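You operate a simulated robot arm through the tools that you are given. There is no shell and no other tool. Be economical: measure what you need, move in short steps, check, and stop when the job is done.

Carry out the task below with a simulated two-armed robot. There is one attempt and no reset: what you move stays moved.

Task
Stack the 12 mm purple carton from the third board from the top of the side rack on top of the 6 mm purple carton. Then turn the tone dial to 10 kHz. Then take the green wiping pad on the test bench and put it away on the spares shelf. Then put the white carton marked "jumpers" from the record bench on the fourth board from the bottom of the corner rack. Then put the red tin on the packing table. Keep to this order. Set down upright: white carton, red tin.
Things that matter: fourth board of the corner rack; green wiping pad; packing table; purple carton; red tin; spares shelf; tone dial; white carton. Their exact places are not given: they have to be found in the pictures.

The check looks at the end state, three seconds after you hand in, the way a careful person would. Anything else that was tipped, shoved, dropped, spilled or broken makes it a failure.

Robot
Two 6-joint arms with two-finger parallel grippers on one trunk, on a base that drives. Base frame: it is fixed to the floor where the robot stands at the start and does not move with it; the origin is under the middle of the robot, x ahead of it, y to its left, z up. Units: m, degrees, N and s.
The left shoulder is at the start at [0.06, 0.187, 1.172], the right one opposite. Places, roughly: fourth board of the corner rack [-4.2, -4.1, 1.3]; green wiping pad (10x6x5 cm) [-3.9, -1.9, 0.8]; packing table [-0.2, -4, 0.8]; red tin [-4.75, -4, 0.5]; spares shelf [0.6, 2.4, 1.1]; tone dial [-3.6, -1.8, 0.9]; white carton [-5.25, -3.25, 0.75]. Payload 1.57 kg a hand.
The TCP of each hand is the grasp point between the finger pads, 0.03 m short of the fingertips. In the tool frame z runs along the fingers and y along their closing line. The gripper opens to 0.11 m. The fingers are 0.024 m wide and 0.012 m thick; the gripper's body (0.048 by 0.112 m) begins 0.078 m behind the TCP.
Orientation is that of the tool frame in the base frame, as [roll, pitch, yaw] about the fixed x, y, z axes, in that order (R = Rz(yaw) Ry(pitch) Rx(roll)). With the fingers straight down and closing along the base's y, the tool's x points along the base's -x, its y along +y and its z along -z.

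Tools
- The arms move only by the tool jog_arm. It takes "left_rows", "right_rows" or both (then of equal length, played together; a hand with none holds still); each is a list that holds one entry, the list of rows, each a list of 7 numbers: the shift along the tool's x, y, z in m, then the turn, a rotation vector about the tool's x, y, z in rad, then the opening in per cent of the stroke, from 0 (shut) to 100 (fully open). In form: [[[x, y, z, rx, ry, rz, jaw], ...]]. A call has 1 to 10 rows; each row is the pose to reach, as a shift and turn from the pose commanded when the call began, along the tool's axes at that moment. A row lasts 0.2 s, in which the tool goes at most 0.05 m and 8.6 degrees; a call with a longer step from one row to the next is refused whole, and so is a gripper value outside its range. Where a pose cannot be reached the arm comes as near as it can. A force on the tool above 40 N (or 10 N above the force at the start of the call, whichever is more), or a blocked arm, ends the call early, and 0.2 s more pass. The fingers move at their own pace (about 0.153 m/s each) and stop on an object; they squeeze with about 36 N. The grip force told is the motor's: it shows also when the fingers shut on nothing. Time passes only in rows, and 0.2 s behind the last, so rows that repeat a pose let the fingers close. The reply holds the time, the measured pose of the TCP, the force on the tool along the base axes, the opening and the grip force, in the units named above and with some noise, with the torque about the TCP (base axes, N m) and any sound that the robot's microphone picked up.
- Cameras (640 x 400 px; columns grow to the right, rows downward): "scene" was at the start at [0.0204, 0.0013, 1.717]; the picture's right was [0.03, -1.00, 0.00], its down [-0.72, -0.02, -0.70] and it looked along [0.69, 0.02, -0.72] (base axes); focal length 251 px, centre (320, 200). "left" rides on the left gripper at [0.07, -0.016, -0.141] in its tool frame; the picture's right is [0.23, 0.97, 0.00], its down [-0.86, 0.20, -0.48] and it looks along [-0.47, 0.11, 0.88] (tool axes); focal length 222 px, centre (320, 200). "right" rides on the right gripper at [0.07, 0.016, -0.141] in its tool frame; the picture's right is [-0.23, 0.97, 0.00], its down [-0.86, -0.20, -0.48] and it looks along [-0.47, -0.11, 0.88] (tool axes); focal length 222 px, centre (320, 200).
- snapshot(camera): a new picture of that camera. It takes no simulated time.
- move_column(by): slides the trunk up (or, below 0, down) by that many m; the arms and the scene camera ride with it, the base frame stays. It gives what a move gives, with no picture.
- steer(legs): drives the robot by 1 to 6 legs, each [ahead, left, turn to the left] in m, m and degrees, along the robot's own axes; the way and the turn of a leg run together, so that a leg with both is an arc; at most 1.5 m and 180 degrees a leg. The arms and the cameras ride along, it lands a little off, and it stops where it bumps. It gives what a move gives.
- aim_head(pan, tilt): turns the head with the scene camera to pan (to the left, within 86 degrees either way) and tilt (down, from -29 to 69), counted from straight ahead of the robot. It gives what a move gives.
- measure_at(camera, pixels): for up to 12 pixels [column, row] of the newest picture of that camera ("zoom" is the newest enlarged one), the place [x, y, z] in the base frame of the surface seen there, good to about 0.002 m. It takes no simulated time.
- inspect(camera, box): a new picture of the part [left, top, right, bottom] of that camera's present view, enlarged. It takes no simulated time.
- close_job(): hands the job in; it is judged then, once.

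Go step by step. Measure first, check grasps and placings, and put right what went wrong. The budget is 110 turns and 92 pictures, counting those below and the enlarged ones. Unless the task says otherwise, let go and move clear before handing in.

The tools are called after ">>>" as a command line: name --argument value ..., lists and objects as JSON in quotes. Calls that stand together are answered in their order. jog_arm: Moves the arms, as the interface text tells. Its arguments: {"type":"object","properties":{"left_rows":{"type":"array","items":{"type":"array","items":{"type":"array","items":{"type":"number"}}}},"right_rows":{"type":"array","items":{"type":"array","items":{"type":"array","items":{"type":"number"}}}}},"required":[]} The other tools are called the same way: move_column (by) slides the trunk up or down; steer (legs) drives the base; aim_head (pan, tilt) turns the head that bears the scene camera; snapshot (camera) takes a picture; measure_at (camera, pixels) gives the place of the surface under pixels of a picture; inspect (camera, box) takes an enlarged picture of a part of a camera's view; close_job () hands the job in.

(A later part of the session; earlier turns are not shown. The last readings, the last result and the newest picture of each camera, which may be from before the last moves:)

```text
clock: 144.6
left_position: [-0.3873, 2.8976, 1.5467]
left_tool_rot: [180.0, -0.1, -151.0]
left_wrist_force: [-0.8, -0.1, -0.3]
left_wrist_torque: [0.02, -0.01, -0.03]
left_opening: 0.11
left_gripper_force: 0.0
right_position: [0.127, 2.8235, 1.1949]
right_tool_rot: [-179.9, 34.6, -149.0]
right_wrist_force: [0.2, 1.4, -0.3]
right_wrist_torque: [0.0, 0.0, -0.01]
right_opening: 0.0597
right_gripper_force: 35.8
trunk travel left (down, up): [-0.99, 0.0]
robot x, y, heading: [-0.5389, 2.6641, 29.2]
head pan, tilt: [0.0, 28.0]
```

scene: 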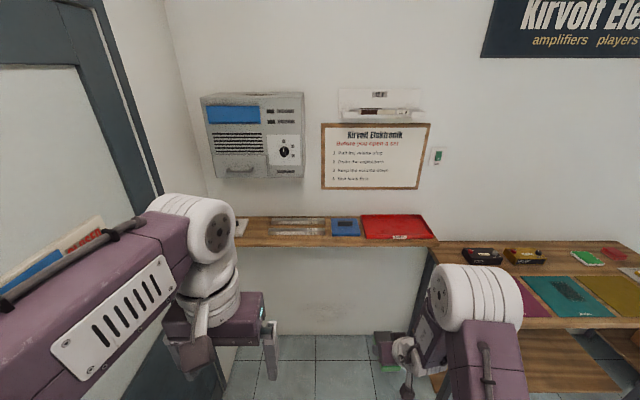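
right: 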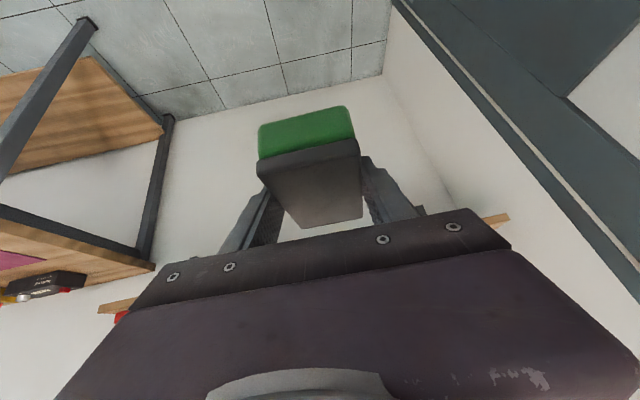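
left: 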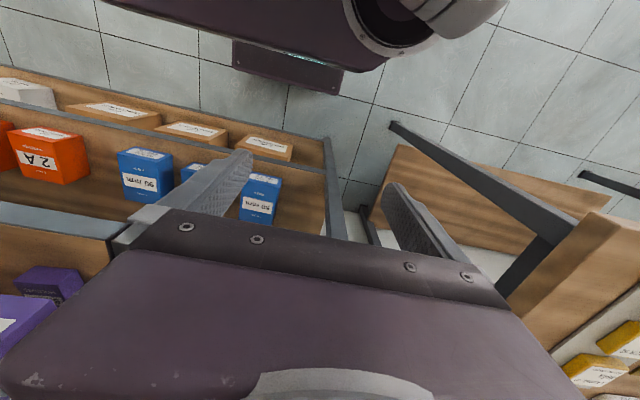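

Level again. Drive the diagonal in two stages toward TCP (0.63, 2.774), checking clearance to the grey wall unit midway.

>>> steer --legs '[[0.25, -0.174, 0]]'

>>> aim_head --pan -5 --tilt 30

>>> snapshot --camera "scene"

```text
clock: 146.7
left_position: [-0.0857, 2.8699, 1.5474]
left_tool_rot: [180.0, 0.0, -150.8]
left_wrist_force: [-0.4, -0.9, -0.2]
left_wrist_torque: [-0.01, -0.05, 0.04]
left_opening: 0.11
left_gripper_force: 0.0
right_position: [0.4286, 2.7976, 1.1973]
right_tool_rot: [-179.7, 34.7, -148.7]
right_wrist_force: [-0.6, 0.0, -0.9]
right_wrist_torque: [-0.04, -0.03, -0.02]
right_opening: 0.0591
right_gripper_force: 36.1
trunk travel left (down, up): [-0.99, 0.0]
robot x, y, heading: [-0.2341, 2.6362, 29.2]
head pan, tilt: [0.0, 28.0]
```

```text
clock: 147.3
left_position: [-0.0845, 2.8689, 1.5474]
left_tool_rot: [180.0, 0.2, -151.0]
left_wrist_force: [0.2, 0.7, -0.3]
left_wrist_torque: [0.0, -0.01, 0.0]
left_opening: 0.1099
left_gripper_force: 0.1
right_position: [0.4301, 2.7964, 1.1959]
right_tool_rot: [-179.8, 34.7, -148.7]
right_wrist_force: [-0.2, 0.0, -0.5]
right_wrist_torque: [0.0, 0.0, 0.01]
right_opening: 0.0592
right_gripper_force: 36.0
trunk travel left (down, up): [-0.99, 0.0]
robot x, y, heading: [-0.2308, 2.6332, 29.1]
head pan, tilt: [-5.0, 30.0]
```

```text
43 pictures are left
```

scene: 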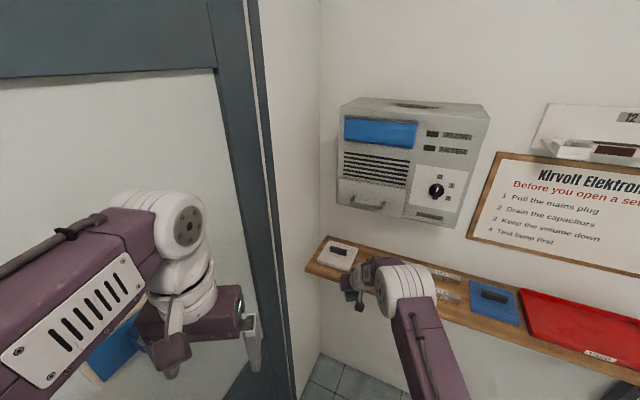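

>>> measure_at --camera "scene" --pixels '[[405, 268], [375, 262], [385, 285], [420, 320], [340, 245], [440, 272], [440, 290], [400, 215], [430, 222], [338, 200]]'

```text
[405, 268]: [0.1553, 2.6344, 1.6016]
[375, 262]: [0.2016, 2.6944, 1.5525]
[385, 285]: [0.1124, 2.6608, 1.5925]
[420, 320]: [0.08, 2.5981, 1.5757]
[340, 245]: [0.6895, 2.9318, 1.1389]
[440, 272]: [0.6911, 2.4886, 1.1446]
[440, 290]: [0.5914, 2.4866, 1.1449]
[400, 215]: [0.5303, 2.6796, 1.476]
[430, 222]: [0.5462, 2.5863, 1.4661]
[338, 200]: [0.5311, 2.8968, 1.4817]
```

>>> inspect --camera "scene" --box '[310, 230, 470, 330]'

>>> measure_at --camera "scene" --pixels '[[355, 268], [350, 275], [362, 290], [370, 275], [388, 268], [350, 292], [362, 262]]'

```text
4.00 times, centred on (390, 280) of scene
```

zoom: 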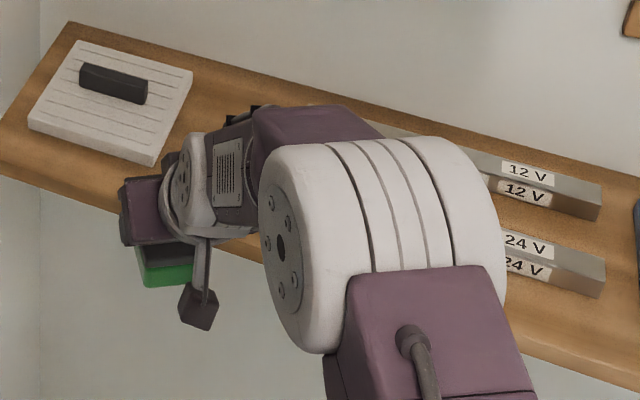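

```text
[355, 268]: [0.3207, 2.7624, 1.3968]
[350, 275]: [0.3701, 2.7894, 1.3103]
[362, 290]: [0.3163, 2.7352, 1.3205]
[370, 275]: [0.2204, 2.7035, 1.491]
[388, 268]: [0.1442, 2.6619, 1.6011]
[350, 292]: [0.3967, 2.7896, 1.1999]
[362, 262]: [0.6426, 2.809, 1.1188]
```

Forearm will clear the wall unit. Drive the second half.

>>> steer --legs '[[0.163, -0.118, 0]]'

>>> snapshot --camera "right"

```text
clock: 149.0
left_position: [0.1137, 2.8464, 1.5476]
left_tool_rot: [-179.9, 0.1, -150.9]
left_wrist_force: [-0.2, -0.1, 0.7]
left_wrist_torque: [-0.01, -0.05, -0.02]
left_opening: 0.11
left_gripper_force: 0.1
right_position: [0.6315, 2.7764, 1.198]
right_tool_rot: [-179.7, 34.8, -148.5]
right_wrist_force: [-0.5, 0.7, -0.3]
right_wrist_torque: [-0.02, -0.02, -0.03]
right_opening: 0.0593
right_gripper_force: 35.9
trunk travel left (down, up): [-0.99, 0.0]
robot x, y, heading: [-0.0307, 2.61, 29.2]
head pan, tilt: [-5.0, 30.0]
```

```text
41 pictures are left
```

right: 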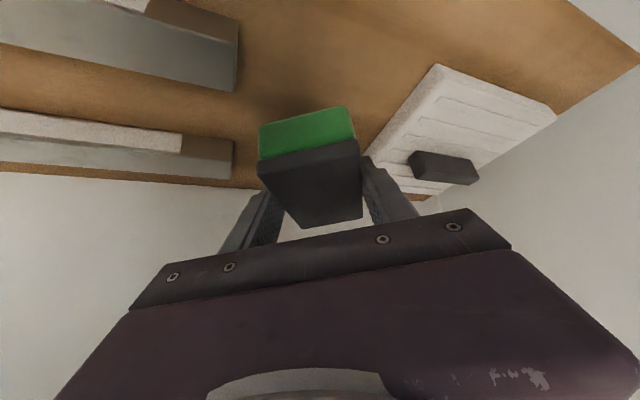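

The pad hovers in the gap. Lower the trunk 4 cm, then feel for contact.

>>> move_column --by -0.038

>>> snapshot --camera "right"

```text
clock: 149.8
left_position: [0.1191, 2.8461, 1.5088]
left_tool_rot: [-179.9, -0.1, -150.8]
left_wrist_force: [0.3, 0.3, 0.7]
left_wrist_torque: [0.0, 0.02, 0.0]
left_opening: 0.11
left_gripper_force: 0.0
right_position: [0.6347, 2.7743, 1.1591]
right_tool_rot: [-179.7, 34.5, -148.5]
right_wrist_force: [-2.2, 0.4, 2.4]
right_wrist_torque: [0.19, -0.07, 0.12]
right_opening: 0.0591
right_gripper_force: 36.3
trunk travel left (down, up): [-0.952, 0.038]
robot x, y, heading: [-0.0334, 2.6107, 29.1]
head pan, tilt: [-5.0, 30.0]
```

```text
40 pictures are left
```

right: 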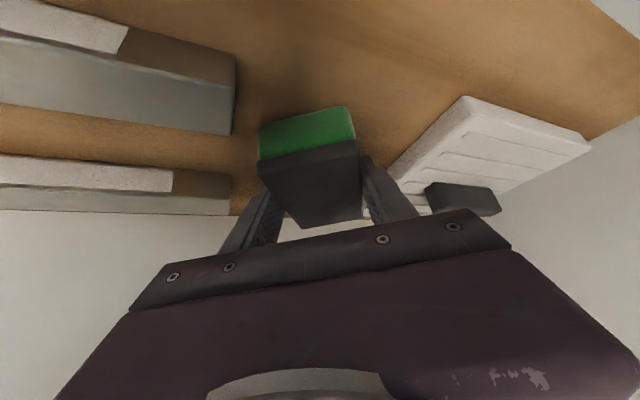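

Light contact. Press 2 mm, open modestly, and withdraw along the tool axis.

>>> jog_arm --right_rows '[[[0.0011, 0, 0.0016, 0, 0, 0, 35], [0.0011, 0, 0.0016, 0, 0, 0, 50], [0.0011, 0, 0.0016, 0, 0, 0, 68], [0.0011, 0, 0.0016, 0, 0, 0, 68], [0, 0, -0.015, 0, 0, 0, 68], [0, 0, -0.03, 0, 0, 0, 68], [0, 0, -0.05, 0, 0, 0, 68], [0, 0, -0.07, 0, 0, 0, 68], [0, 0, -0.07, 0, 0, 0, 68]]]'

>>> snapshot --camera "right"

```text
clock: 151.8
left_position: [0.1209, 2.8454, 1.5081]
left_tool_rot: [-179.9, -0.1, -150.9]
left_wrist_force: [-1.1, 0.3, 0.1]
left_wrist_torque: [0.02, -0.01, 0.02]
left_opening: 0.1099
left_gripper_force: 0.0
right_position: [0.6014, 2.7544, 1.2149]
right_tool_rot: [-179.8, 34.6, -148.7]
right_wrist_force: [-0.8, 0.1, -1.1]
right_wrist_torque: [-0.02, 0.02, -0.01]
right_opening: 0.0748
right_gripper_force: 0.0
trunk travel left (down, up): [-0.952, 0.038]
robot x, y, heading: [-0.0301, 2.6133, 29.2]
head pan, tilt: [-5.0, 30.0]
```

```text
39 pictures are left
```

right: 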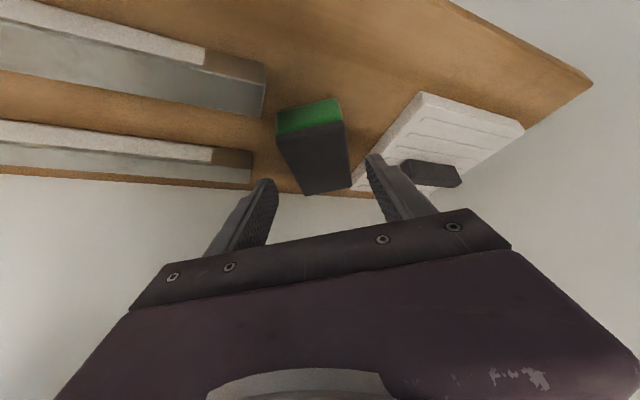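

The pad sits flat in the gap, touching nothing. Back out the same way and head off toward the record bench.

>>> move_column --by 0.038

>>> steer --legs '[[-0.163, 0.118, 0], [-0.29, 0.17, 0], [0, 0, -119]]'

>>> jog_arm --right_rows '[[[0.033, 0, -0.022, 0, 0, 0, 68], [0.066, 0, -0.045, 0, 0, 0, 68], [0.1, 0, -0.067, 0, 0, 0, 68], [0.133, 0, -0.09, 0, 0, 0, 68]]]'

>>> aim_head --pan 0 --tilt 30

>>> snapshot --camera "scene"

```text
clock: 152.6
left_position: [0.1194, 2.846, 1.5472]
left_tool_rot: [180.0, -0.1, -150.8]
left_wrist_force: [0.2, -0.3, -0.3]
left_wrist_torque: [0.05, -0.04, -0.01]
left_opening: 0.1101
left_gripper_force: 0.0
right_position: [0.6006, 2.7547, 1.2528]
right_tool_rot: [-179.9, 34.6, -148.7]
right_wrist_force: [-0.3, 0.3, 0.8]
right_wrist_torque: [-0.01, -0.03, 0.04]
right_opening: 0.0747
right_gripper_force: 0.0
trunk travel left (down, up): [-0.99, 0.0]
robot x, y, heading: [-0.0286, 2.6107, 29.0]
head pan, tilt: [-5.0, 30.0]
```

```text
clock: 161.0
left_position: [-0.4366, 2.396, 1.5463]
left_tool_rot: [-180.0, -0.1, 89.8]
left_wrist_force: [-0.1, -0.1, 0.2]
left_wrist_torque: [-0.01, 0.01, -0.01]
left_opening: 0.1104
left_gripper_force: 0.1
right_position: [-0.7502, 2.0201, 1.2525]
right_tool_rot: [-179.8, 34.7, 91.9]
right_wrist_force: [-0.1, 1.0, 0.1]
right_wrist_torque: [-0.04, -0.01, -0.05]
right_opening: 0.0748
right_gripper_force: 0.1
trunk travel left (down, up): [-0.99, 0.0]
robot x, y, heading: [-0.5655, 2.6403, -90.2]
head pan, tilt: [-5.0, 30.0]
```

```text
clock: 162.0
left_position: [-0.4356, 2.3964, 1.5463]
left_tool_rot: [-180.0, 0.1, 90.0]
left_wrist_force: [-0.2, -0.4, 0.1]
left_wrist_torque: [0.0, -0.04, -0.01]
left_opening: 0.1101
left_gripper_force: 0.1
right_position: [-0.7561, 2.1834, 1.2507]
right_tool_rot: [-179.9, 34.7, 92.0]
right_wrist_force: [0.0, 0.9, 0.4]
right_wrist_torque: [0.02, -0.01, -0.01]
right_opening: 0.0745
right_gripper_force: 0.1
right hand out of reach, approached as far as the arm can: row 1
trunk travel left (down, up): [-0.99, 0.0]
robot x, y, heading: [-0.5686, 2.6389, -90.2]
head pan, tilt: [-5.0, 30.0]
```

```text
clock: 162.7
left_position: [-0.4357, 2.3962, 1.5464]
left_tool_rot: [180.0, 0.0, 89.8]
left_wrist_force: [0.3, -0.3, -0.3]
left_wrist_torque: [0.0, 0.01, 0.0]
left_opening: 0.1099
left_gripper_force: 0.1
right_position: [-0.7556, 2.1822, 1.2513]
right_tool_rot: [-179.8, 34.7, 92.0]
right_wrist_force: [0.6, 0.2, 0.7]
right_wrist_torque: [0.01, 0.0, 0.02]
right_opening: 0.0748
right_gripper_force: 0.0
trunk travel left (down, up): [-0.99, 0.0]
robot x, y, heading: [-0.5655, 2.6426, -90.2]
head pan, tilt: [0.0, 30.0]
```

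```text
38 pictures are left
```

scene: 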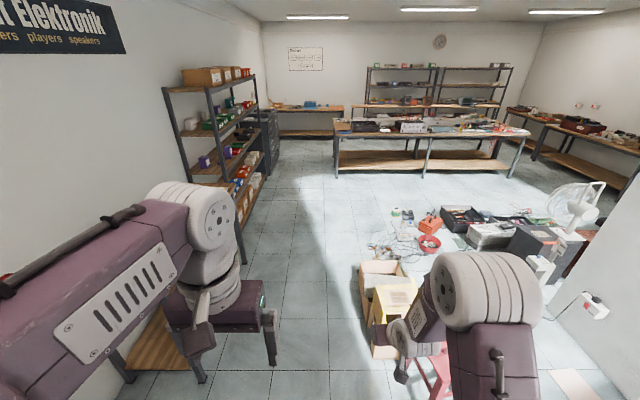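

Checking the clearances of boxes and floor items on this lane.

>>> measure_at --camera "scene" --pixels '[[361, 275], [368, 345], [370, 250], [395, 215], [240, 235], [275, 175], [336, 175], [268, 125], [334, 125]]'

```text
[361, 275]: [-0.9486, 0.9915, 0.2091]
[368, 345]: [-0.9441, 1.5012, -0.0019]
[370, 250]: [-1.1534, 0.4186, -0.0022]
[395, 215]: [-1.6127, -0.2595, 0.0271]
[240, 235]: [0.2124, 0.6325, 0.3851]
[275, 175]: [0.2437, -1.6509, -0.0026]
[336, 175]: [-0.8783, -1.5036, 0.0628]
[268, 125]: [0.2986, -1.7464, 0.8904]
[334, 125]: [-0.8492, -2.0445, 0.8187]
```

Lane is clear between x=-0.94 and 0.21. Driving along x≈-0.42 down to y≈-0.95, then turning west.

>>> steer --legs '[[0, 0.15, 0], [1.2, 0, 0], [1.2, 0, 0], [1.18, 0, 0], [0, 0, -89.8]]'

```text
clock: 184.7
left_position: [-0.7207, -1.0355, 1.5472]
left_tool_rot: [-179.9, -0.1, -1.5]
left_wrist_force: [0.4, -0.6, 0.0]
left_wrist_torque: [0.0, -0.03, -0.01]
left_opening: 0.11
left_gripper_force: 0.1
right_position: [-0.9262, -0.7107, 1.2505]
right_tool_rot: [-179.8, 34.6, 0.7]
right_wrist_force: [-0.1, 0.6, -0.7]
right_wrist_torque: [0.02, -0.01, -0.02]
right_opening: 0.0749
right_gripper_force: 0.1
trunk travel left (down, up): [-0.99, 0.0]
robot x, y, heading: [-0.4736, -0.909, 178.2]
head pan, tilt: [0.0, 30.0]
```

>>> steer --legs '[[1.3, 0.09, 1.8], [1.35, 0, 0], [1.15, 0, 0]]'

>>> aim_head --pan 60 --tilt 28

>>> snapshot --camera "scene"

```text
clock: 203.0
left_position: [-4.4814, -1.2061, 1.5465]
left_tool_rot: [-179.9, 0.0, 2.6]
left_wrist_force: [1.2, -0.4, 0.3]
left_wrist_torque: [-0.01, 0.01, 0.01]
left_opening: 0.11
left_gripper_force: 0.1
right_position: [-4.7093, -0.8963, 1.251]
right_tool_rot: [-179.8, 34.7, 4.8]
right_wrist_force: [-0.4, -0.6, 0.3]
right_wrist_torque: [0.02, 0.0, -0.01]
right_opening: 0.0747
right_gripper_force: 0.0
trunk travel left (down, up): [-0.99, 0.0]
robot x, y, heading: [-4.2438, -1.0674, -177.5]
head pan, tilt: [0.0, 30.0]
```

```text
clock: 204.3
left_position: [-4.4824, -1.2072, 1.5464]
left_tool_rot: [-180.0, 0.1, 2.6]
left_wrist_force: [0.1, 0.0, -0.6]
left_wrist_torque: [-0.01, 0.03, 0.01]
left_opening: 0.1101
left_gripper_force: 0.0
right_position: [-4.7102, -0.8967, 1.2504]
right_tool_rot: [-179.8, 34.7, 4.7]
right_wrist_force: [-0.1, -0.2, -0.2]
right_wrist_torque: [0.02, -0.02, -0.03]
right_opening: 0.0747
right_gripper_force: 0.1
trunk travel left (down, up): [-0.99, 0.0]
robot x, y, heading: [-4.2443, -1.0669, -177.7]
head pan, tilt: [60.0, 28.0]
```

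```text
37 pictures are left
```

scene: 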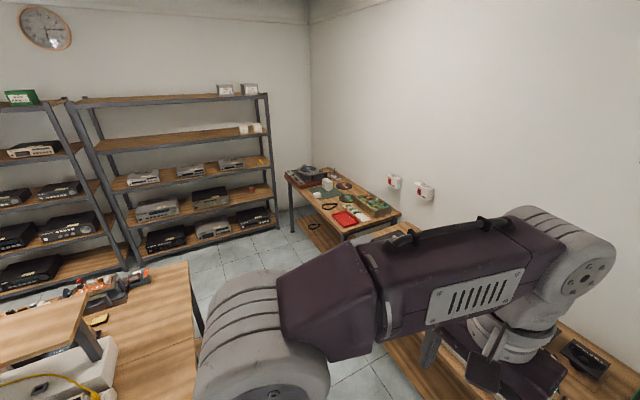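

Corner rack at (170,170), record bench at (345,205) with a white item at (327,184). Measuring key points.

>>> measure_at --camera "scene" --pixels '[[327, 185], [345, 237], [288, 178], [400, 215], [251, 189], [257, 165], [180, 142], [170, 103], [190, 178], [370, 250], [190, 260], [245, 233]]'

>>> inspect --camera "scene" --box '[220, 110, 420, 240]'

```text
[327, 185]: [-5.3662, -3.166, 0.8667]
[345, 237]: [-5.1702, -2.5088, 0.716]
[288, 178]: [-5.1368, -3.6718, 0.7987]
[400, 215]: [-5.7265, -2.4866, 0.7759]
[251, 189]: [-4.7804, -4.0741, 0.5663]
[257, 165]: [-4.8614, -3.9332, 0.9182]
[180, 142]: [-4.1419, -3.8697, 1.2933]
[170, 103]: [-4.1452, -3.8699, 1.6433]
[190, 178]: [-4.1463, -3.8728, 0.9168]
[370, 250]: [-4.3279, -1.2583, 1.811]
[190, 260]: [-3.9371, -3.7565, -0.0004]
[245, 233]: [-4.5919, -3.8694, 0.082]
```

```text
3.08 times, centred on (320, 175) of scene
```

zoom: 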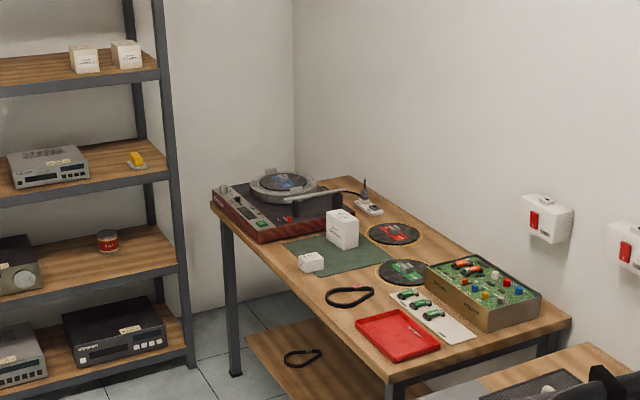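

Two white cartons on the record bench (tall and small) plus items; need labels. Turn left to face the corner, strafe right, and drive into the space between.

>>> steer --legs '[[0, 0, 87.7], [0, -0.27, 0], [1.3, 0, 0]]'

>>> aim_head --pan -35 --tilt 35

>>> snapshot --camera "scene"

```text
clock: 216.0
left_position: [-4.4083, -2.6026, 1.5469]
left_tool_rot: [179.9, 0.1, 88.5]
left_wrist_force: [0.4, -0.5, 0.1]
left_wrist_torque: [-0.05, -0.01, 0.0]
left_opening: 0.1102
left_gripper_force: 0.1
right_position: [-4.7329, -2.8099, 1.2511]
right_tool_rot: [-179.7, 34.7, 90.8]
right_wrist_force: [0.3, -0.4, 0.6]
right_wrist_torque: [-0.03, -0.02, -0.01]
right_opening: 0.0749
right_gripper_force: 0.2
trunk travel left (down, up): [-0.99, 0.0]
robot x, y, heading: [-4.5362, -2.3565, -91.4]
head pan, tilt: [60.0, 28.0]
```

```text
clock: 217.7
left_position: [-4.4104, -2.6055, 1.5475]
left_tool_rot: [179.9, -0.1, 88.5]
left_wrist_force: [-0.4, 0.1, 0.3]
left_wrist_torque: [-0.03, 0.02, 0.0]
left_opening: 0.1103
left_gripper_force: 0.0
right_position: [-4.7318, -2.811, 1.2505]
right_tool_rot: [-179.9, 34.6, 90.8]
right_wrist_force: [0.9, 0.1, 0.1]
right_wrist_torque: [0.02, 0.04, 0.0]
right_opening: 0.0749
right_gripper_force: 0.1
trunk travel left (down, up): [-0.99, 0.0]
robot x, y, heading: [-4.5342, -2.3541, -91.5]
head pan, tilt: [-35.0, 35.0]
```

```text
35 pictures are left
```

scene: 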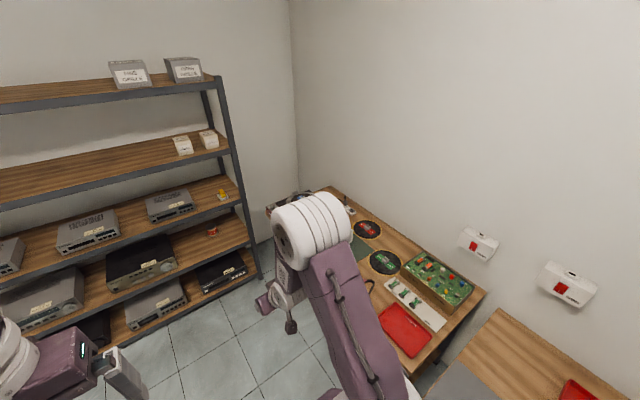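

Turn to face the record bench at y≈-2.8, then strafe left; the wrist camera will read the labels.

>>> steer --legs '[[0.45, 0, 0], [0, 0, -88.5], [0, 0.5, 0]]'

>>> snapshot --camera "right"

>>> aim_head --pan 0 --tilt 45

>>> snapshot --camera "scene"

```text
clock: 226.8
left_position: [-4.8205, -3.4089, 1.5468]
left_tool_rot: [179.8, -0.1, -2.6]
left_wrist_force: [-0.4, 0.2, 0.7]
left_wrist_torque: [-0.05, 0.02, 0.01]
left_opening: 0.1098
left_gripper_force: 0.0
right_position: [-5.0205, -3.0802, 1.2506]
right_tool_rot: [180.0, 34.7, -0.6]
right_wrist_force: [-0.2, 0.3, -0.5]
right_wrist_torque: [0.02, -0.01, 0.03]
right_opening: 0.0749
right_gripper_force: 0.0
trunk travel left (down, up): [-0.99, 0.0]
robot x, y, heading: [-4.5727, -3.2896, 177.3]
head pan, tilt: [-35.0, 35.0]
```

```text
34 pictures are left
```

right: 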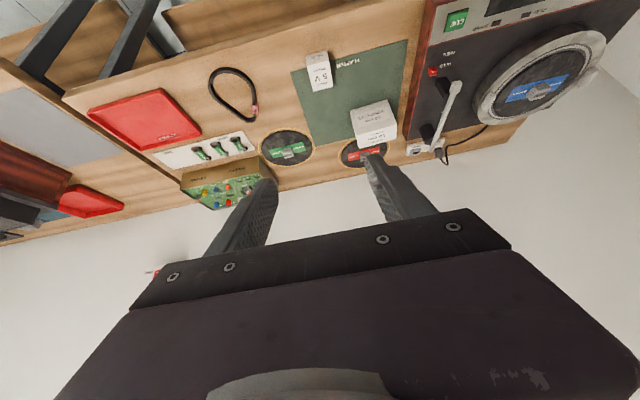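

```text
clock: 227.8
left_position: [-4.8226, -3.4144, 1.5479]
left_tool_rot: [180.0, 0.0, -2.6]
left_wrist_force: [0.7, -0.3, -0.2]
left_wrist_torque: [-0.04, 0.0, 0.01]
left_opening: 0.1095
left_gripper_force: 0.0
right_position: [-5.0211, -3.0836, 1.2498]
right_tool_rot: [-179.8, 34.5, -0.5]
right_wrist_force: [0.9, 0.5, -0.3]
right_wrist_torque: [0.0, 0.02, -0.05]
right_opening: 0.0745
right_gripper_force: 0.1
trunk travel left (down, up): [-0.99, 0.0]
robot x, y, heading: [-4.5672, -3.2957, 177.3]
head pan, tilt: [0.0, 45.0]
```

```text
33 pictures are left
```

scene: 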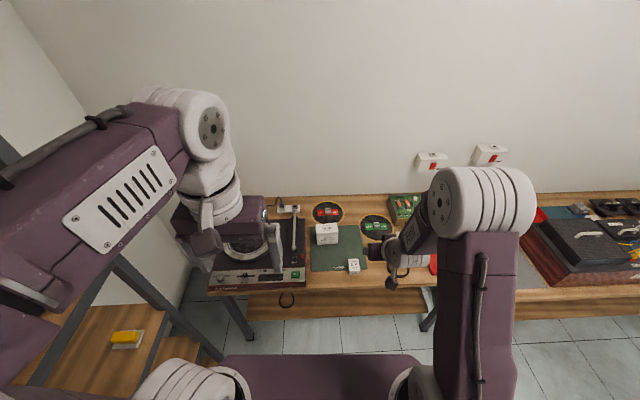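

Two candidate white cartons at (326,233) and (353,265). Zooming on labels and measuring.

>>> inspect --camera "scene" --box '[300, 215, 380, 280]'

>>> measure_at --camera "zoom" --pixels '[[380, 370], [470, 370], [420, 390], [410, 430], [180, 100], [200, 190], [290, 130], [430, 480]]'

>>> inspect --camera "right" --box '[290, 30, 418, 160]'

```text
6.15 times, centred on (340, 248) of scene
```

zoom: 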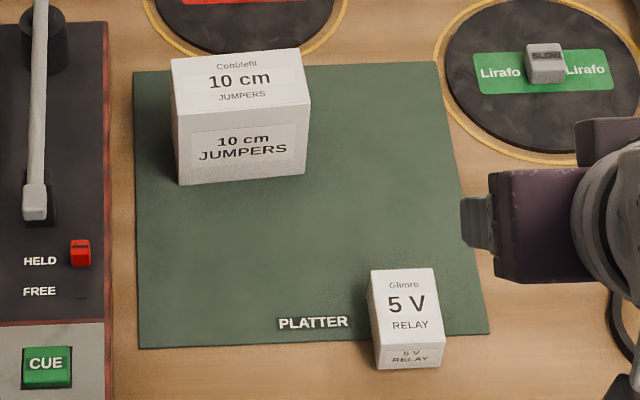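

```text
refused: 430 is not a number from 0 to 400
```

```text
3.08 times, centred on (354, 95) of right
```

zoom: 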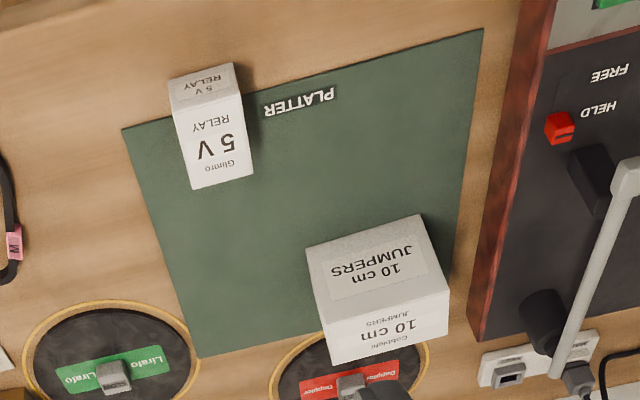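

The tall carton "10 cm JUMPERS" is the target. Measuring its corners from the wrist zoom.

>>> measure_at --camera "zoom" --pixels '[[328, 322], [444, 296], [333, 355], [443, 330], [312, 250], [416, 220], [380, 270], [390, 325], [205, 120], [220, 90], [240, 250], [500, 250]]'

>>> measure_at --camera "scene" --pixels '[[317, 226], [336, 224], [318, 233], [337, 231], [319, 243], [336, 241], [300, 300], [340, 290]]'

```text
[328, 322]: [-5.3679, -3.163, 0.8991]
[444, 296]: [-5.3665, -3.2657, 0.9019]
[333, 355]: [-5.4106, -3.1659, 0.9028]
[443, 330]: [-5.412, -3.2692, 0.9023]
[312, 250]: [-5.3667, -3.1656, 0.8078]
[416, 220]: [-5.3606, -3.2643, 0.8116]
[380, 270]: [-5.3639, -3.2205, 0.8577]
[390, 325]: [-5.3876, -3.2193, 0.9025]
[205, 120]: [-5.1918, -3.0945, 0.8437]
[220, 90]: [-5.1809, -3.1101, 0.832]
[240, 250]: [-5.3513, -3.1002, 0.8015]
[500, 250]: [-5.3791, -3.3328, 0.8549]
```

```text
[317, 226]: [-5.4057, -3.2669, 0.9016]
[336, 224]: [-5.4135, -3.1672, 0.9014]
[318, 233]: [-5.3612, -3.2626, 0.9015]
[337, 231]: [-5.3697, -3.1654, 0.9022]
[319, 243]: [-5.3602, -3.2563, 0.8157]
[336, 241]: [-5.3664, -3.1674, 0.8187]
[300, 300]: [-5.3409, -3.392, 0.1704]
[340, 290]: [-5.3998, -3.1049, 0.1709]
```

The JUMPERS carton is 0.105 wide (y), ~0.05 deep (x), z 0.80–0.902, so I must grip it across x, with the hand pointing toward -y. I'll reposition to approach diagonally from the north-east.

>>> steer --legs '[[0, -0.52, 0], [0, 0, 47.7], [0.14, -0.14, 0]]'

>>> jog_arm --right_rows '[[[0, 0, 0, 0, -0.145, 0, 90], [0, 0, 0, 0, -0.29, 0, 90], [0, 0, 0, 0, -0.44, 0, 90], [0, 0, 0, 0, -0.44, 0, 90]]]'

```text
clock: 234.2
left_position: [-4.8162, -3.0346, 1.5467]
left_tool_rot: [-179.7, 0.2, 45.6]
left_wrist_force: [0.9, -0.4, 0.4]
left_wrist_torque: [-0.01, 0.02, 0.01]
left_opening: 0.1102
left_gripper_force: 0.0
right_position: [-5.1967, -2.9655, 1.2525]
right_tool_rot: [-179.6, 34.7, 47.8]
right_wrist_force: [0.2, -0.4, 0.2]
right_wrist_torque: [0.05, 0.04, -0.02]
right_opening: 0.0748
right_gripper_force: 0.1
trunk travel left (down, up): [-0.99, 0.0]
robot x, y, heading: [-4.7441, -2.7663, -134.2]
head pan, tilt: [0.0, 45.0]
```

```text
clock: 235.2
left_position: [-4.8239, -3.0349, 1.5467]
left_tool_rot: [179.9, -0.1, 45.6]
left_wrist_force: [-0.1, 0.8, -0.4]
left_wrist_torque: [-0.01, -0.02, -0.02]
left_opening: 0.1101
left_gripper_force: 0.1
right_position: [-5.2223, -2.9835, 1.3239]
right_tool_rot: [-179.9, 59.3, 47.8]
right_wrist_force: [0.6, 0.3, 0.6]
right_wrist_torque: [-0.01, 0.01, 0.01]
right_opening: 0.0989
right_gripper_force: 0.1
right hand out of reach, approached as far as the arm can: row 2, 3, 4
trunk travel left (down, up): [-0.99, 0.0]
robot x, y, heading: [-4.745, -2.7666, -134.6]
head pan, tilt: [0.0, 45.0]
```

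Extending toward above the carton while yawing the hand to point along -y.

>>> jog_arm --right_rows '[[[-0.0195, -0.003, 0.0328, -0.105, 0, -0.063, 95], [-0.039, -0.006, 0.0657, -0.211, 0, -0.125, 95], [-0.0585, -0.009, 0.0985, -0.317, 0, -0.188, 95], [-0.078, -0.013, 0.131, -0.422, 0, -0.251, 95], [-0.0975, -0.016, 0.164, -0.528, 0, -0.313, 95], [-0.117, -0.019, 0.197, -0.633, 0, -0.376, 95], [-0.117, -0.019, 0.197, -0.633, 0, -0.376, 95]]]'

>>> move_column --by -0.25

>>> snapshot --camera "scene"

>>> snapshot --camera "right"

```text
clock: 236.8
left_position: [-4.8219, -3.0354, 1.5473]
left_tool_rot: [179.9, -0.1, 45.7]
left_wrist_force: [0.0, 0.7, 0.7]
left_wrist_torque: [-0.03, 0.0, 0.0]
left_opening: 0.1098
left_gripper_force: 0.1
right_position: [-5.3894, -3.1408, 1.3274]
right_tool_rot: [-179.1, 59.4, 90.5]
right_wrist_force: [0.1, -0.3, 0.0]
right_wrist_torque: [0.02, 0.03, -0.01]
right_opening: 0.1045
right_gripper_force: 0.2
trunk travel left (down, up): [-0.99, 0.0]
robot x, y, heading: [-4.745, -2.767, -134.0]
head pan, tilt: [0.0, 45.0]
```

```text
clock: 239.4
left_position: [-4.8224, -3.0363, 1.2967]
left_tool_rot: [179.9, -0.2, 45.5]
left_wrist_force: [0.9, 0.2, 0.4]
left_wrist_torque: [0.03, 0.02, -0.04]
left_opening: 0.1102
left_gripper_force: 0.1
right_position: [-5.3884, -3.1415, 1.0776]
right_tool_rot: [-178.8, 59.5, 90.5]
right_wrist_force: [-0.4, -0.5, 0.7]
right_wrist_torque: [0.02, 0.03, -0.01]
right_opening: 0.1045
right_gripper_force: 0.1
trunk travel left (down, up): [-0.74, 0.25]
robot x, y, heading: [-4.7452, -2.7689, -134.2]
head pan, tilt: [0.0, 45.0]
```

```text
30 pictures are left
```

scene: 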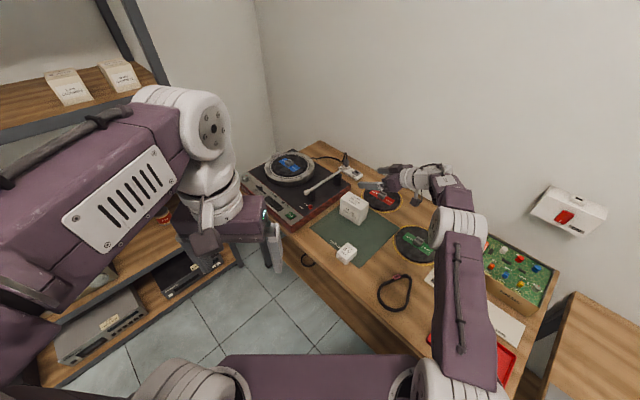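

```text
29 pictures are left
```

right: 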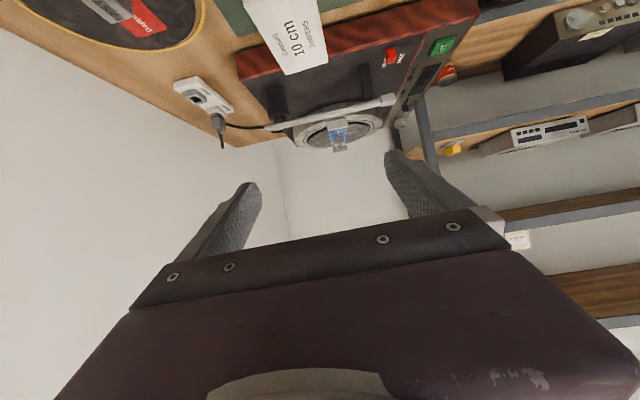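

Hand oriented properly above the carton. Checking elbow/forearm height over the board items before descending.

>>> measure_at --camera "scene" --pixels '[[455, 215], [440, 235], [485, 225], [435, 200], [430, 180], [470, 260], [500, 240], [530, 280], [425, 240], [380, 195], [365, 186]]'

```text
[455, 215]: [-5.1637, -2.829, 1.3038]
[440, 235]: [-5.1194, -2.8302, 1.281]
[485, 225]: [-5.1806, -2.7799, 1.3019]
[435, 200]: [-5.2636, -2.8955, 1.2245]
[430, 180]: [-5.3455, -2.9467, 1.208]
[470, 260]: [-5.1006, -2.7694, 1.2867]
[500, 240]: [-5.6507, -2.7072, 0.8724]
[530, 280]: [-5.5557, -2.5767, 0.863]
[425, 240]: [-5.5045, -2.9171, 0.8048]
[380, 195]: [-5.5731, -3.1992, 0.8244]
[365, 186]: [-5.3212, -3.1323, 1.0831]
```

Elbow will clear (≈0.95 after lowering vs items 0.87). Move forward above the carton, trim angles, then lower.

>>> jog_arm --right_rows '[[[-0.0181, -0.001, 0.0308, -0.025, 0, -0.009, 95], [-0.0363, -0.0015, 0.0616, -0.051, 0, -0.018, 95], [-0.0363, -0.0015, 0.0616, -0.051, 0, -0.018, 95]]]'

>>> move_column --by -0.12

>>> snapshot --camera "right"

```text
clock: 240.2
left_position: [-4.8229, -3.0351, 1.2957]
left_tool_rot: [179.9, -0.1, 45.5]
left_wrist_force: [0.5, 0.2, 1.4]
left_wrist_torque: [0.0, -0.01, -0.02]
left_opening: 0.1101
left_gripper_force: 0.2
right_position: [-5.3576, -3.187, 1.0744]
right_tool_rot: [-179.9, 59.6, 92.5]
right_wrist_force: [-0.3, -0.1, -0.7]
right_wrist_torque: [0.04, 0.0, 0.02]
right_opening: 0.1044
right_gripper_force: 0.1
right hand out of reach, approached as far as the arm can: row 1, 2, 3
trunk travel left (down, up): [-0.74, 0.25]
robot x, y, heading: [-4.7422, -2.7658, -134.6]
head pan, tilt: [0.0, 45.0]
```

```text
clock: 241.7
left_position: [-4.823, -3.0347, 1.1769]
left_tool_rot: [179.9, -0.1, 45.6]
left_wrist_force: [0.8, -0.4, -0.6]
left_wrist_torque: [-0.02, -0.02, -0.01]
left_opening: 0.1102
left_gripper_force: 0.0
right_position: [-5.3586, -3.1858, 0.9528]
right_tool_rot: [-179.7, 59.6, 92.7]
right_wrist_force: [-0.8, -0.3, 0.2]
right_wrist_torque: [-0.02, 0.02, 0.0]
right_opening: 0.1047
right_gripper_force: 0.1
trunk travel left (down, up): [-0.62, 0.37]
robot x, y, heading: [-4.7438, -2.7701, -134.6]
head pan, tilt: [0.0, 45.0]
```

```text
28 pictures are left
```

right: 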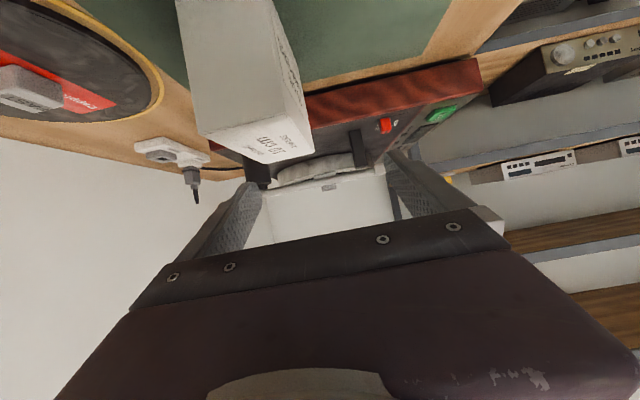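

Just short of reach; the base drives 4.7 cm ahead to close the gap (fingers still above the carton top).

>>> steer --legs '[[0.047, 0, 0]]'

>>> snapshot --camera "right"

```text
clock: 242.6
left_position: [-4.8532, -3.0681, 1.1772]
left_tool_rot: [180.0, 0.0, 45.7]
left_wrist_force: [-0.1, 0.4, -0.1]
left_wrist_torque: [0.03, -0.02, -0.01]
left_opening: 0.1097
left_gripper_force: 0.1
right_position: [-5.3894, -3.2191, 0.9551]
right_tool_rot: [-179.7, 59.6, 92.9]
right_wrist_force: [-0.6, 0.5, 0.8]
right_wrist_torque: [-0.01, 0.0, 0.03]
right_opening: 0.1045
right_gripper_force: 0.0
trunk travel left (down, up): [-0.62, 0.37]
robot x, y, heading: [-4.7803, -2.8014, -134.2]
head pan, tilt: [0.0, 45.0]
```

```text
27 pictures are left
```

right: 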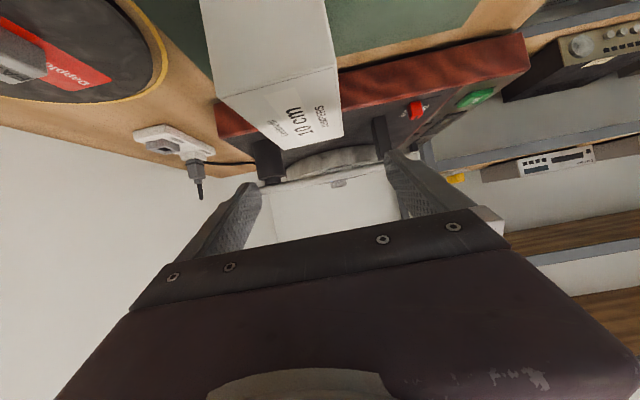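

Centered. Lower 7.7 cm and look.

>>> move_column --by -0.077

>>> snapshot --camera "right"

```text
clock: 243.7
left_position: [-4.8552, -3.0695, 1.1004]
left_tool_rot: [180.0, -0.1, 45.7]
left_wrist_force: [0.4, -0.1, 0.1]
left_wrist_torque: [-0.01, 0.05, 0.02]
left_opening: 0.1099
left_gripper_force: 0.1
right_position: [-5.3903, -3.2193, 0.8771]
right_tool_rot: [-179.9, 59.5, 92.8]
right_wrist_force: [-0.2, -0.2, 0.5]
right_wrist_torque: [-0.02, 0.0, 0.03]
right_opening: 0.1046
right_gripper_force: 0.0
trunk travel left (down, up): [-0.543, 0.447]
robot x, y, heading: [-4.7776, -2.7995, -134.3]
head pan, tilt: [0.0, 45.0]
```

```text
26 pictures are left
```

right: 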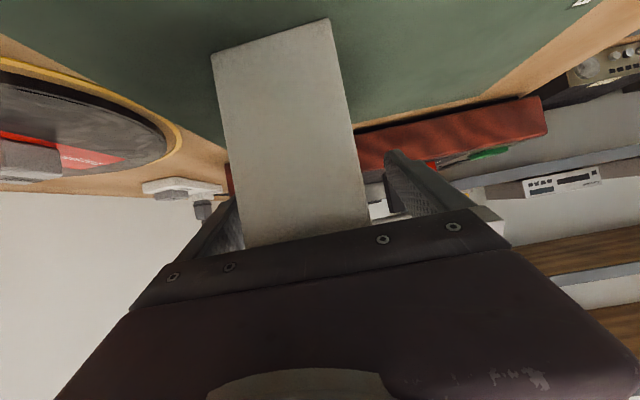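

The carton is between the fingers, a bit to the left one; shift 5 mm and close, then lift with the trunk.

>>> jog_arm --right_rows '[[[0, -0.005, 0, 0, 0, 0, 80], [0, -0.005, 0, 0, 0, 0, 60], [0, -0.005, 0, 0, 0, 0, 35], [0, -0.005, 0, 0, 0, 0, 35], [0, -0.005, 0, 0, 0, 0, 35]]]'

>>> move_column --by 0.1

>>> snapshot --camera "right"

```text
clock: 244.9
left_position: [-4.8548, -3.068, 1.1008]
left_tool_rot: [179.9, 0.1, 45.7]
left_wrist_force: [-0.3, 0.4, 0.1]
left_wrist_torque: [0.02, -0.01, -0.02]
left_opening: 0.1102
left_gripper_force: 0.1
right_position: [-5.3913, -3.2203, 0.8774]
right_tool_rot: [-179.8, 59.5, 92.8]
right_wrist_force: [1.0, 0.5, -0.1]
right_wrist_torque: [0.0, -0.07, -0.01]
right_opening: 0.0598
right_gripper_force: 36.5
right hand out of reach, approached as far as the arm can: row 1, 2, 3, 4, 5
trunk travel left (down, up): [-0.543, 0.447]
robot x, y, heading: [-4.7761, -2.8018, -134.5]
head pan, tilt: [0.0, 45.0]
```

```text
clock: 246.2
left_position: [-4.8547, -3.0682, 1.1992]
left_tool_rot: [179.9, -0.1, 45.7]
left_wrist_force: [0.8, 0.8, 0.0]
left_wrist_torque: [0.0, -0.01, 0.01]
left_opening: 0.1101
left_gripper_force: 0.1
right_position: [-5.3914, -3.2199, 0.9757]
right_tool_rot: [-180.0, 59.6, 92.6]
right_wrist_force: [-0.3, 0.4, -1.8]
right_wrist_torque: [-0.03, 0.01, 0.01]
right_opening: 0.0597
right_gripper_force: 36.2
trunk travel left (down, up): [-0.643, 0.347]
robot x, y, heading: [-4.7796, -2.8015, -134.2]
head pan, tilt: [0.0, 45.0]
```

```text
25 pictures are left
```

right: 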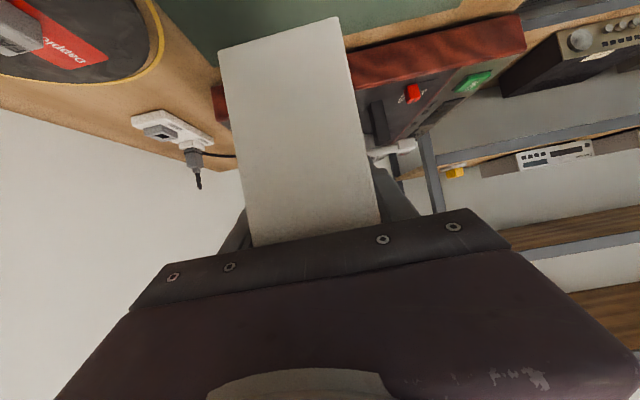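

Held firmly (weight ~1.8 N). Raise the trunk fully, back out, turn to face the corner rack.

>>> move_column --by 0.34

>>> steer --legs '[[-0.25, 0, 0], [0, 0, 44.3]]'

>>> aim_head --pan 0 --tilt 25

>>> snapshot --camera "scene"

```text
clock: 249.6
left_position: [-4.8549, -3.0675, 1.5402]
left_tool_rot: [180.0, -0.2, 45.7]
left_wrist_force: [0.7, 0.3, 0.3]
left_wrist_torque: [-0.02, -0.05, -0.01]
left_opening: 0.11
left_gripper_force: 0.1
right_position: [-5.3916, -3.2206, 1.3158]
right_tool_rot: [-179.9, 59.6, 92.7]
right_wrist_force: [-1.3, 0.3, -0.7]
right_wrist_torque: [0.0, -0.04, 0.03]
right_opening: 0.0597
right_gripper_force: 36.2
trunk travel left (down, up): [-0.983, 0.007]
robot x, y, heading: [-4.7796, -2.8025, -134.4]
head pan, tilt: [0.0, 45.0]
```

```text
clock: 253.5
left_position: [-4.4687, -2.8684, 1.5396]
left_tool_rot: [179.9, -0.1, 90.8]
left_wrist_force: [0.3, -1.2, -0.2]
left_wrist_torque: [0.03, 0.02, 0.02]
left_opening: 0.1101
left_gripper_force: 0.0
right_position: [-4.7405, -3.3526, 1.3168]
right_tool_rot: [-179.8, 59.5, 137.6]
right_wrist_force: [-0.1, 0.1, -0.9]
right_wrist_torque: [-0.02, 0.0, 0.0]
right_opening: 0.0596
right_gripper_force: 36.6
trunk travel left (down, up): [-0.983, 0.007]
robot x, y, heading: [-4.6066, -2.6235, -89.2]
head pan, tilt: [0.0, 45.0]
```

```text
clock: 254.3
left_position: [-4.4681, -2.8655, 1.5397]
left_tool_rot: [-180.0, -0.1, 90.7]
left_wrist_force: [0.7, 1.5, -0.4]
left_wrist_torque: [0.0, 0.02, 0.02]
left_opening: 0.11
left_gripper_force: 0.0
right_position: [-4.7401, -3.3521, 1.3167]
right_tool_rot: [-179.9, 59.6, 137.7]
right_wrist_force: [-0.6, 0.0, -0.9]
right_wrist_torque: [0.0, -0.02, 0.0]
right_opening: 0.0597
right_gripper_force: 36.0
trunk travel left (down, up): [-0.983, 0.007]
robot x, y, heading: [-4.6037, -2.6256, -89.4]
head pan, tilt: [0.0, 25.0]
```

```text
24 pictures are left
```

scene: 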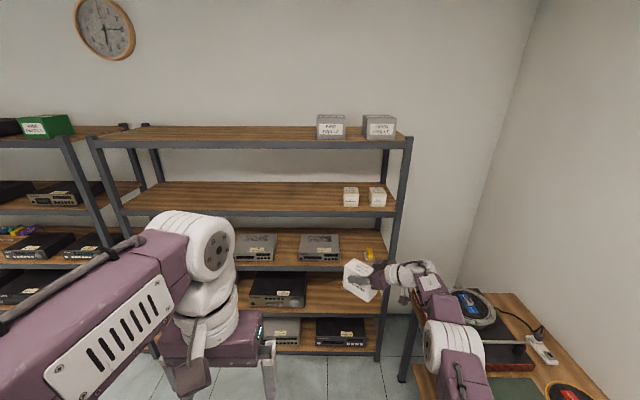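

Board 4 is free to the left of two small cartons at (350,197),(377,197). Turning the hand back to point at the rack and raising it, and measuring the board.

>>> measure_at --camera "scene" --pixels '[[200, 196], [250, 213], [343, 200], [250, 210], [130, 205], [250, 148], [250, 186], [220, 143]]'

>>> jog_arm --right_rows '[[[-0.0021, 0.006, -0.02, 0.102, 0, 0.06, 35], [-0.0042, 0.012, -0.04, 0.2045, 0, 0.12, 35], [-0.0063, 0.018, -0.06, 0.307, 0, 0.18, 35], [-0.0084, 0.024, -0.08, 0.409, 0, 0.24, 35], [-0.0105, 0.03, -0.1, 0.511, 0, 0.3, 35], [-0.0126, 0.036, -0.12, 0.614, 0, 0.36, 35], [-0.0146, 0.0419, -0.1392, 0.716, 0, 0.4205, 35], [-0.0146, 0.0419, -0.1392, 0.716, 0, 0.4205, 35]]]'

```text
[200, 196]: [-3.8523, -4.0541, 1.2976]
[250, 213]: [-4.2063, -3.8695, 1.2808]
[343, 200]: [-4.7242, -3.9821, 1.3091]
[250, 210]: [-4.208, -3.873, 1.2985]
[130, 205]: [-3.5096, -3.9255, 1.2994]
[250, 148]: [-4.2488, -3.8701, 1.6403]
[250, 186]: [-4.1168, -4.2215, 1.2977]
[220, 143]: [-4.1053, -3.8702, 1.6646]
```

```text
clock: 256.1
left_position: [-4.4682, -2.866, 1.5407]
left_tool_rot: [179.9, -0.1, 90.7]
left_wrist_force: [0.3, 0.0, 0.5]
left_wrist_torque: [-0.01, -0.01, 0.0]
left_opening: 0.1098
left_gripper_force: 0.1
right_position: [-4.7925, -3.245, 1.3985]
right_tool_rot: [-179.9, 59.5, 90.1]
right_wrist_force: [-0.7, 0.0, -1.6]
right_wrist_torque: [-0.01, 0.02, 0.0]
right_opening: 0.0596
right_gripper_force: 35.5
trunk travel left (down, up): [-0.983, 0.007]
robot x, y, heading: [-4.6018, -2.6189, -89.5]
head pan, tilt: [0.0, 25.0]
```

Board top is 1.298; place height TCP≈1.374. Drive ahead 0.4, strafe left 0.436, then ahead 0.2 and check.

>>> steer --legs '[[0.4, 0, -0.5], [0, 0.436, 0], [0.16, 0, 0]]'

>>> snapshot --camera "scene"

```text
clock: 261.9
left_position: [-4.0255, -3.427, 1.5398]
left_tool_rot: [180.0, 0.1, 89.9]
left_wrist_force: [0.9, 0.0, 0.1]
left_wrist_torque: [-0.08, 0.03, 0.01]
left_opening: 0.1103
left_gripper_force: 0.1
right_position: [-4.3569, -3.8016, 1.4]
right_tool_rot: [-179.9, 59.8, 89.4]
right_wrist_force: [0.0, -0.2, -1.1]
right_wrist_torque: [0.0, 0.03, 0.02]
right_opening: 0.0596
right_gripper_force: 36.4
trunk travel left (down, up): [-0.983, 0.007]
robot x, y, heading: [-4.1594, -3.1862, -90.3]
head pan, tilt: [0.0, 25.0]
```

```text
23 pictures are left
```

scene: 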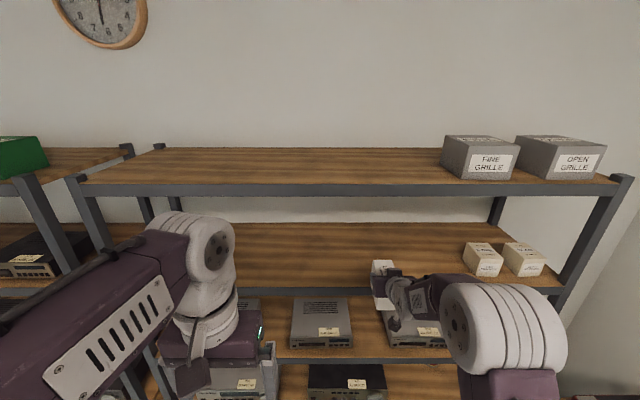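

Path is clear. Ahead 0.195 m to bring the carton over the board.

>>> steer --legs '[[0.195, 0, 0]]'

>>> jog_arm --right_rows '[[[0.0086, 0, 0.005, 0, 0, 0, 35], [0.0155, 0, 0.009, 0, 0, 0, 35], [0.0189, 0, 0.011, 0, 0, 0, 35], [0.0189, 0, 0.011, 0, 0, 0, 35]]]'

>>> inspect --camera "scene" --box '[300, 200, 500, 325]'

```text
clock: 263.4
left_position: [-4.0281, -3.6184, 1.5415]
left_tool_rot: [180.0, 0.2, 89.6]
left_wrist_force: [0.2, 0.5, -0.5]
left_wrist_torque: [-0.05, -0.03, 0.0]
left_opening: 0.1099
left_gripper_force: 0.0
right_position: [-4.361, -3.9931, 1.4009]
right_tool_rot: [-179.9, 59.9, 89.1]
right_wrist_force: [-0.4, -0.1, -0.4]
right_wrist_torque: [0.01, -0.01, 0.02]
right_opening: 0.0598
right_gripper_force: 36.0
trunk travel left (down, up): [-0.983, 0.007]
robot x, y, heading: [-4.158, -3.377, -90.3]
head pan, tilt: [0.0, 25.0]
```

```text
clock: 264.4
left_position: [-4.0283, -3.6257, 1.5394]
left_tool_rot: [-179.9, -0.1, 89.7]
left_wrist_force: [0.0, 0.3, -0.3]
left_wrist_torque: [-0.02, 0.01, 0.0]
left_opening: 0.11
left_gripper_force: 0.1
right_position: [-4.3605, -3.9991, 1.375]
right_tool_rot: [-179.9, 59.6, 89.0]
right_wrist_force: [0.6, -0.4, -1.1]
right_wrist_torque: [0.0, 0.0, 0.02]
right_opening: 0.0596
right_gripper_force: 35.7
trunk travel left (down, up): [-0.983, 0.007]
robot x, y, heading: [-4.1608, -3.3769, -90.3]
head pan, tilt: [0.0, 25.0]
```

```text
3.20 times, centred on (400, 262) of scene
```

zoom: 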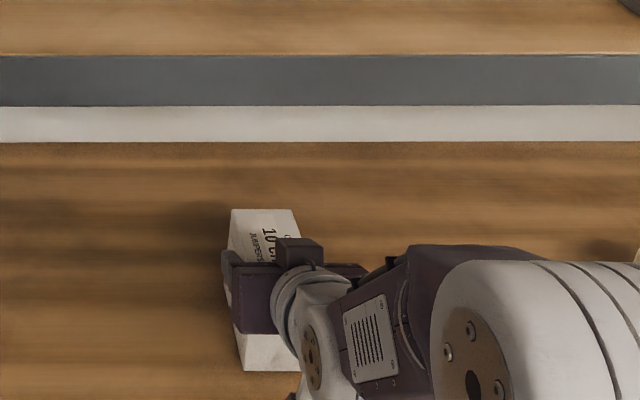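

Just about at the board (TCP 1.375). Step down in 1 mm steps until contact.

>>> jog_arm --right_rows '[[[0.00086, 0, 0.0005, 0, 0, 0, 35], [0.0017, 0, 0.001, 0, 0, 0, 35], [0.0026, 0, 0.0015, 0, 0, 0, 35], [0.0034, 0, 0.002, 0, 0, 0, 35]]]'

```text
clock: 265.4
left_position: [-4.0285, -3.6238, 1.5397]
left_tool_rot: [180.0, 0.0, 89.7]
left_wrist_force: [-0.7, 0.2, -0.8]
left_wrist_torque: [-0.02, 0.02, 0.01]
left_opening: 0.1099
left_gripper_force: 0.2
right_position: [-4.3597, -3.9975, 1.3735]
right_tool_rot: [-179.8, 59.8, 89.1]
right_wrist_force: [0.1, -0.2, 2.7]
right_wrist_torque: [0.24, -0.03, 0.0]
right_opening: 0.0595
right_gripper_force: 35.9
trunk travel left (down, up): [-0.983, 0.007]
robot x, y, heading: [-4.1609, -3.3768, -90.2]
head pan, tilt: [0.0, 25.0]
```

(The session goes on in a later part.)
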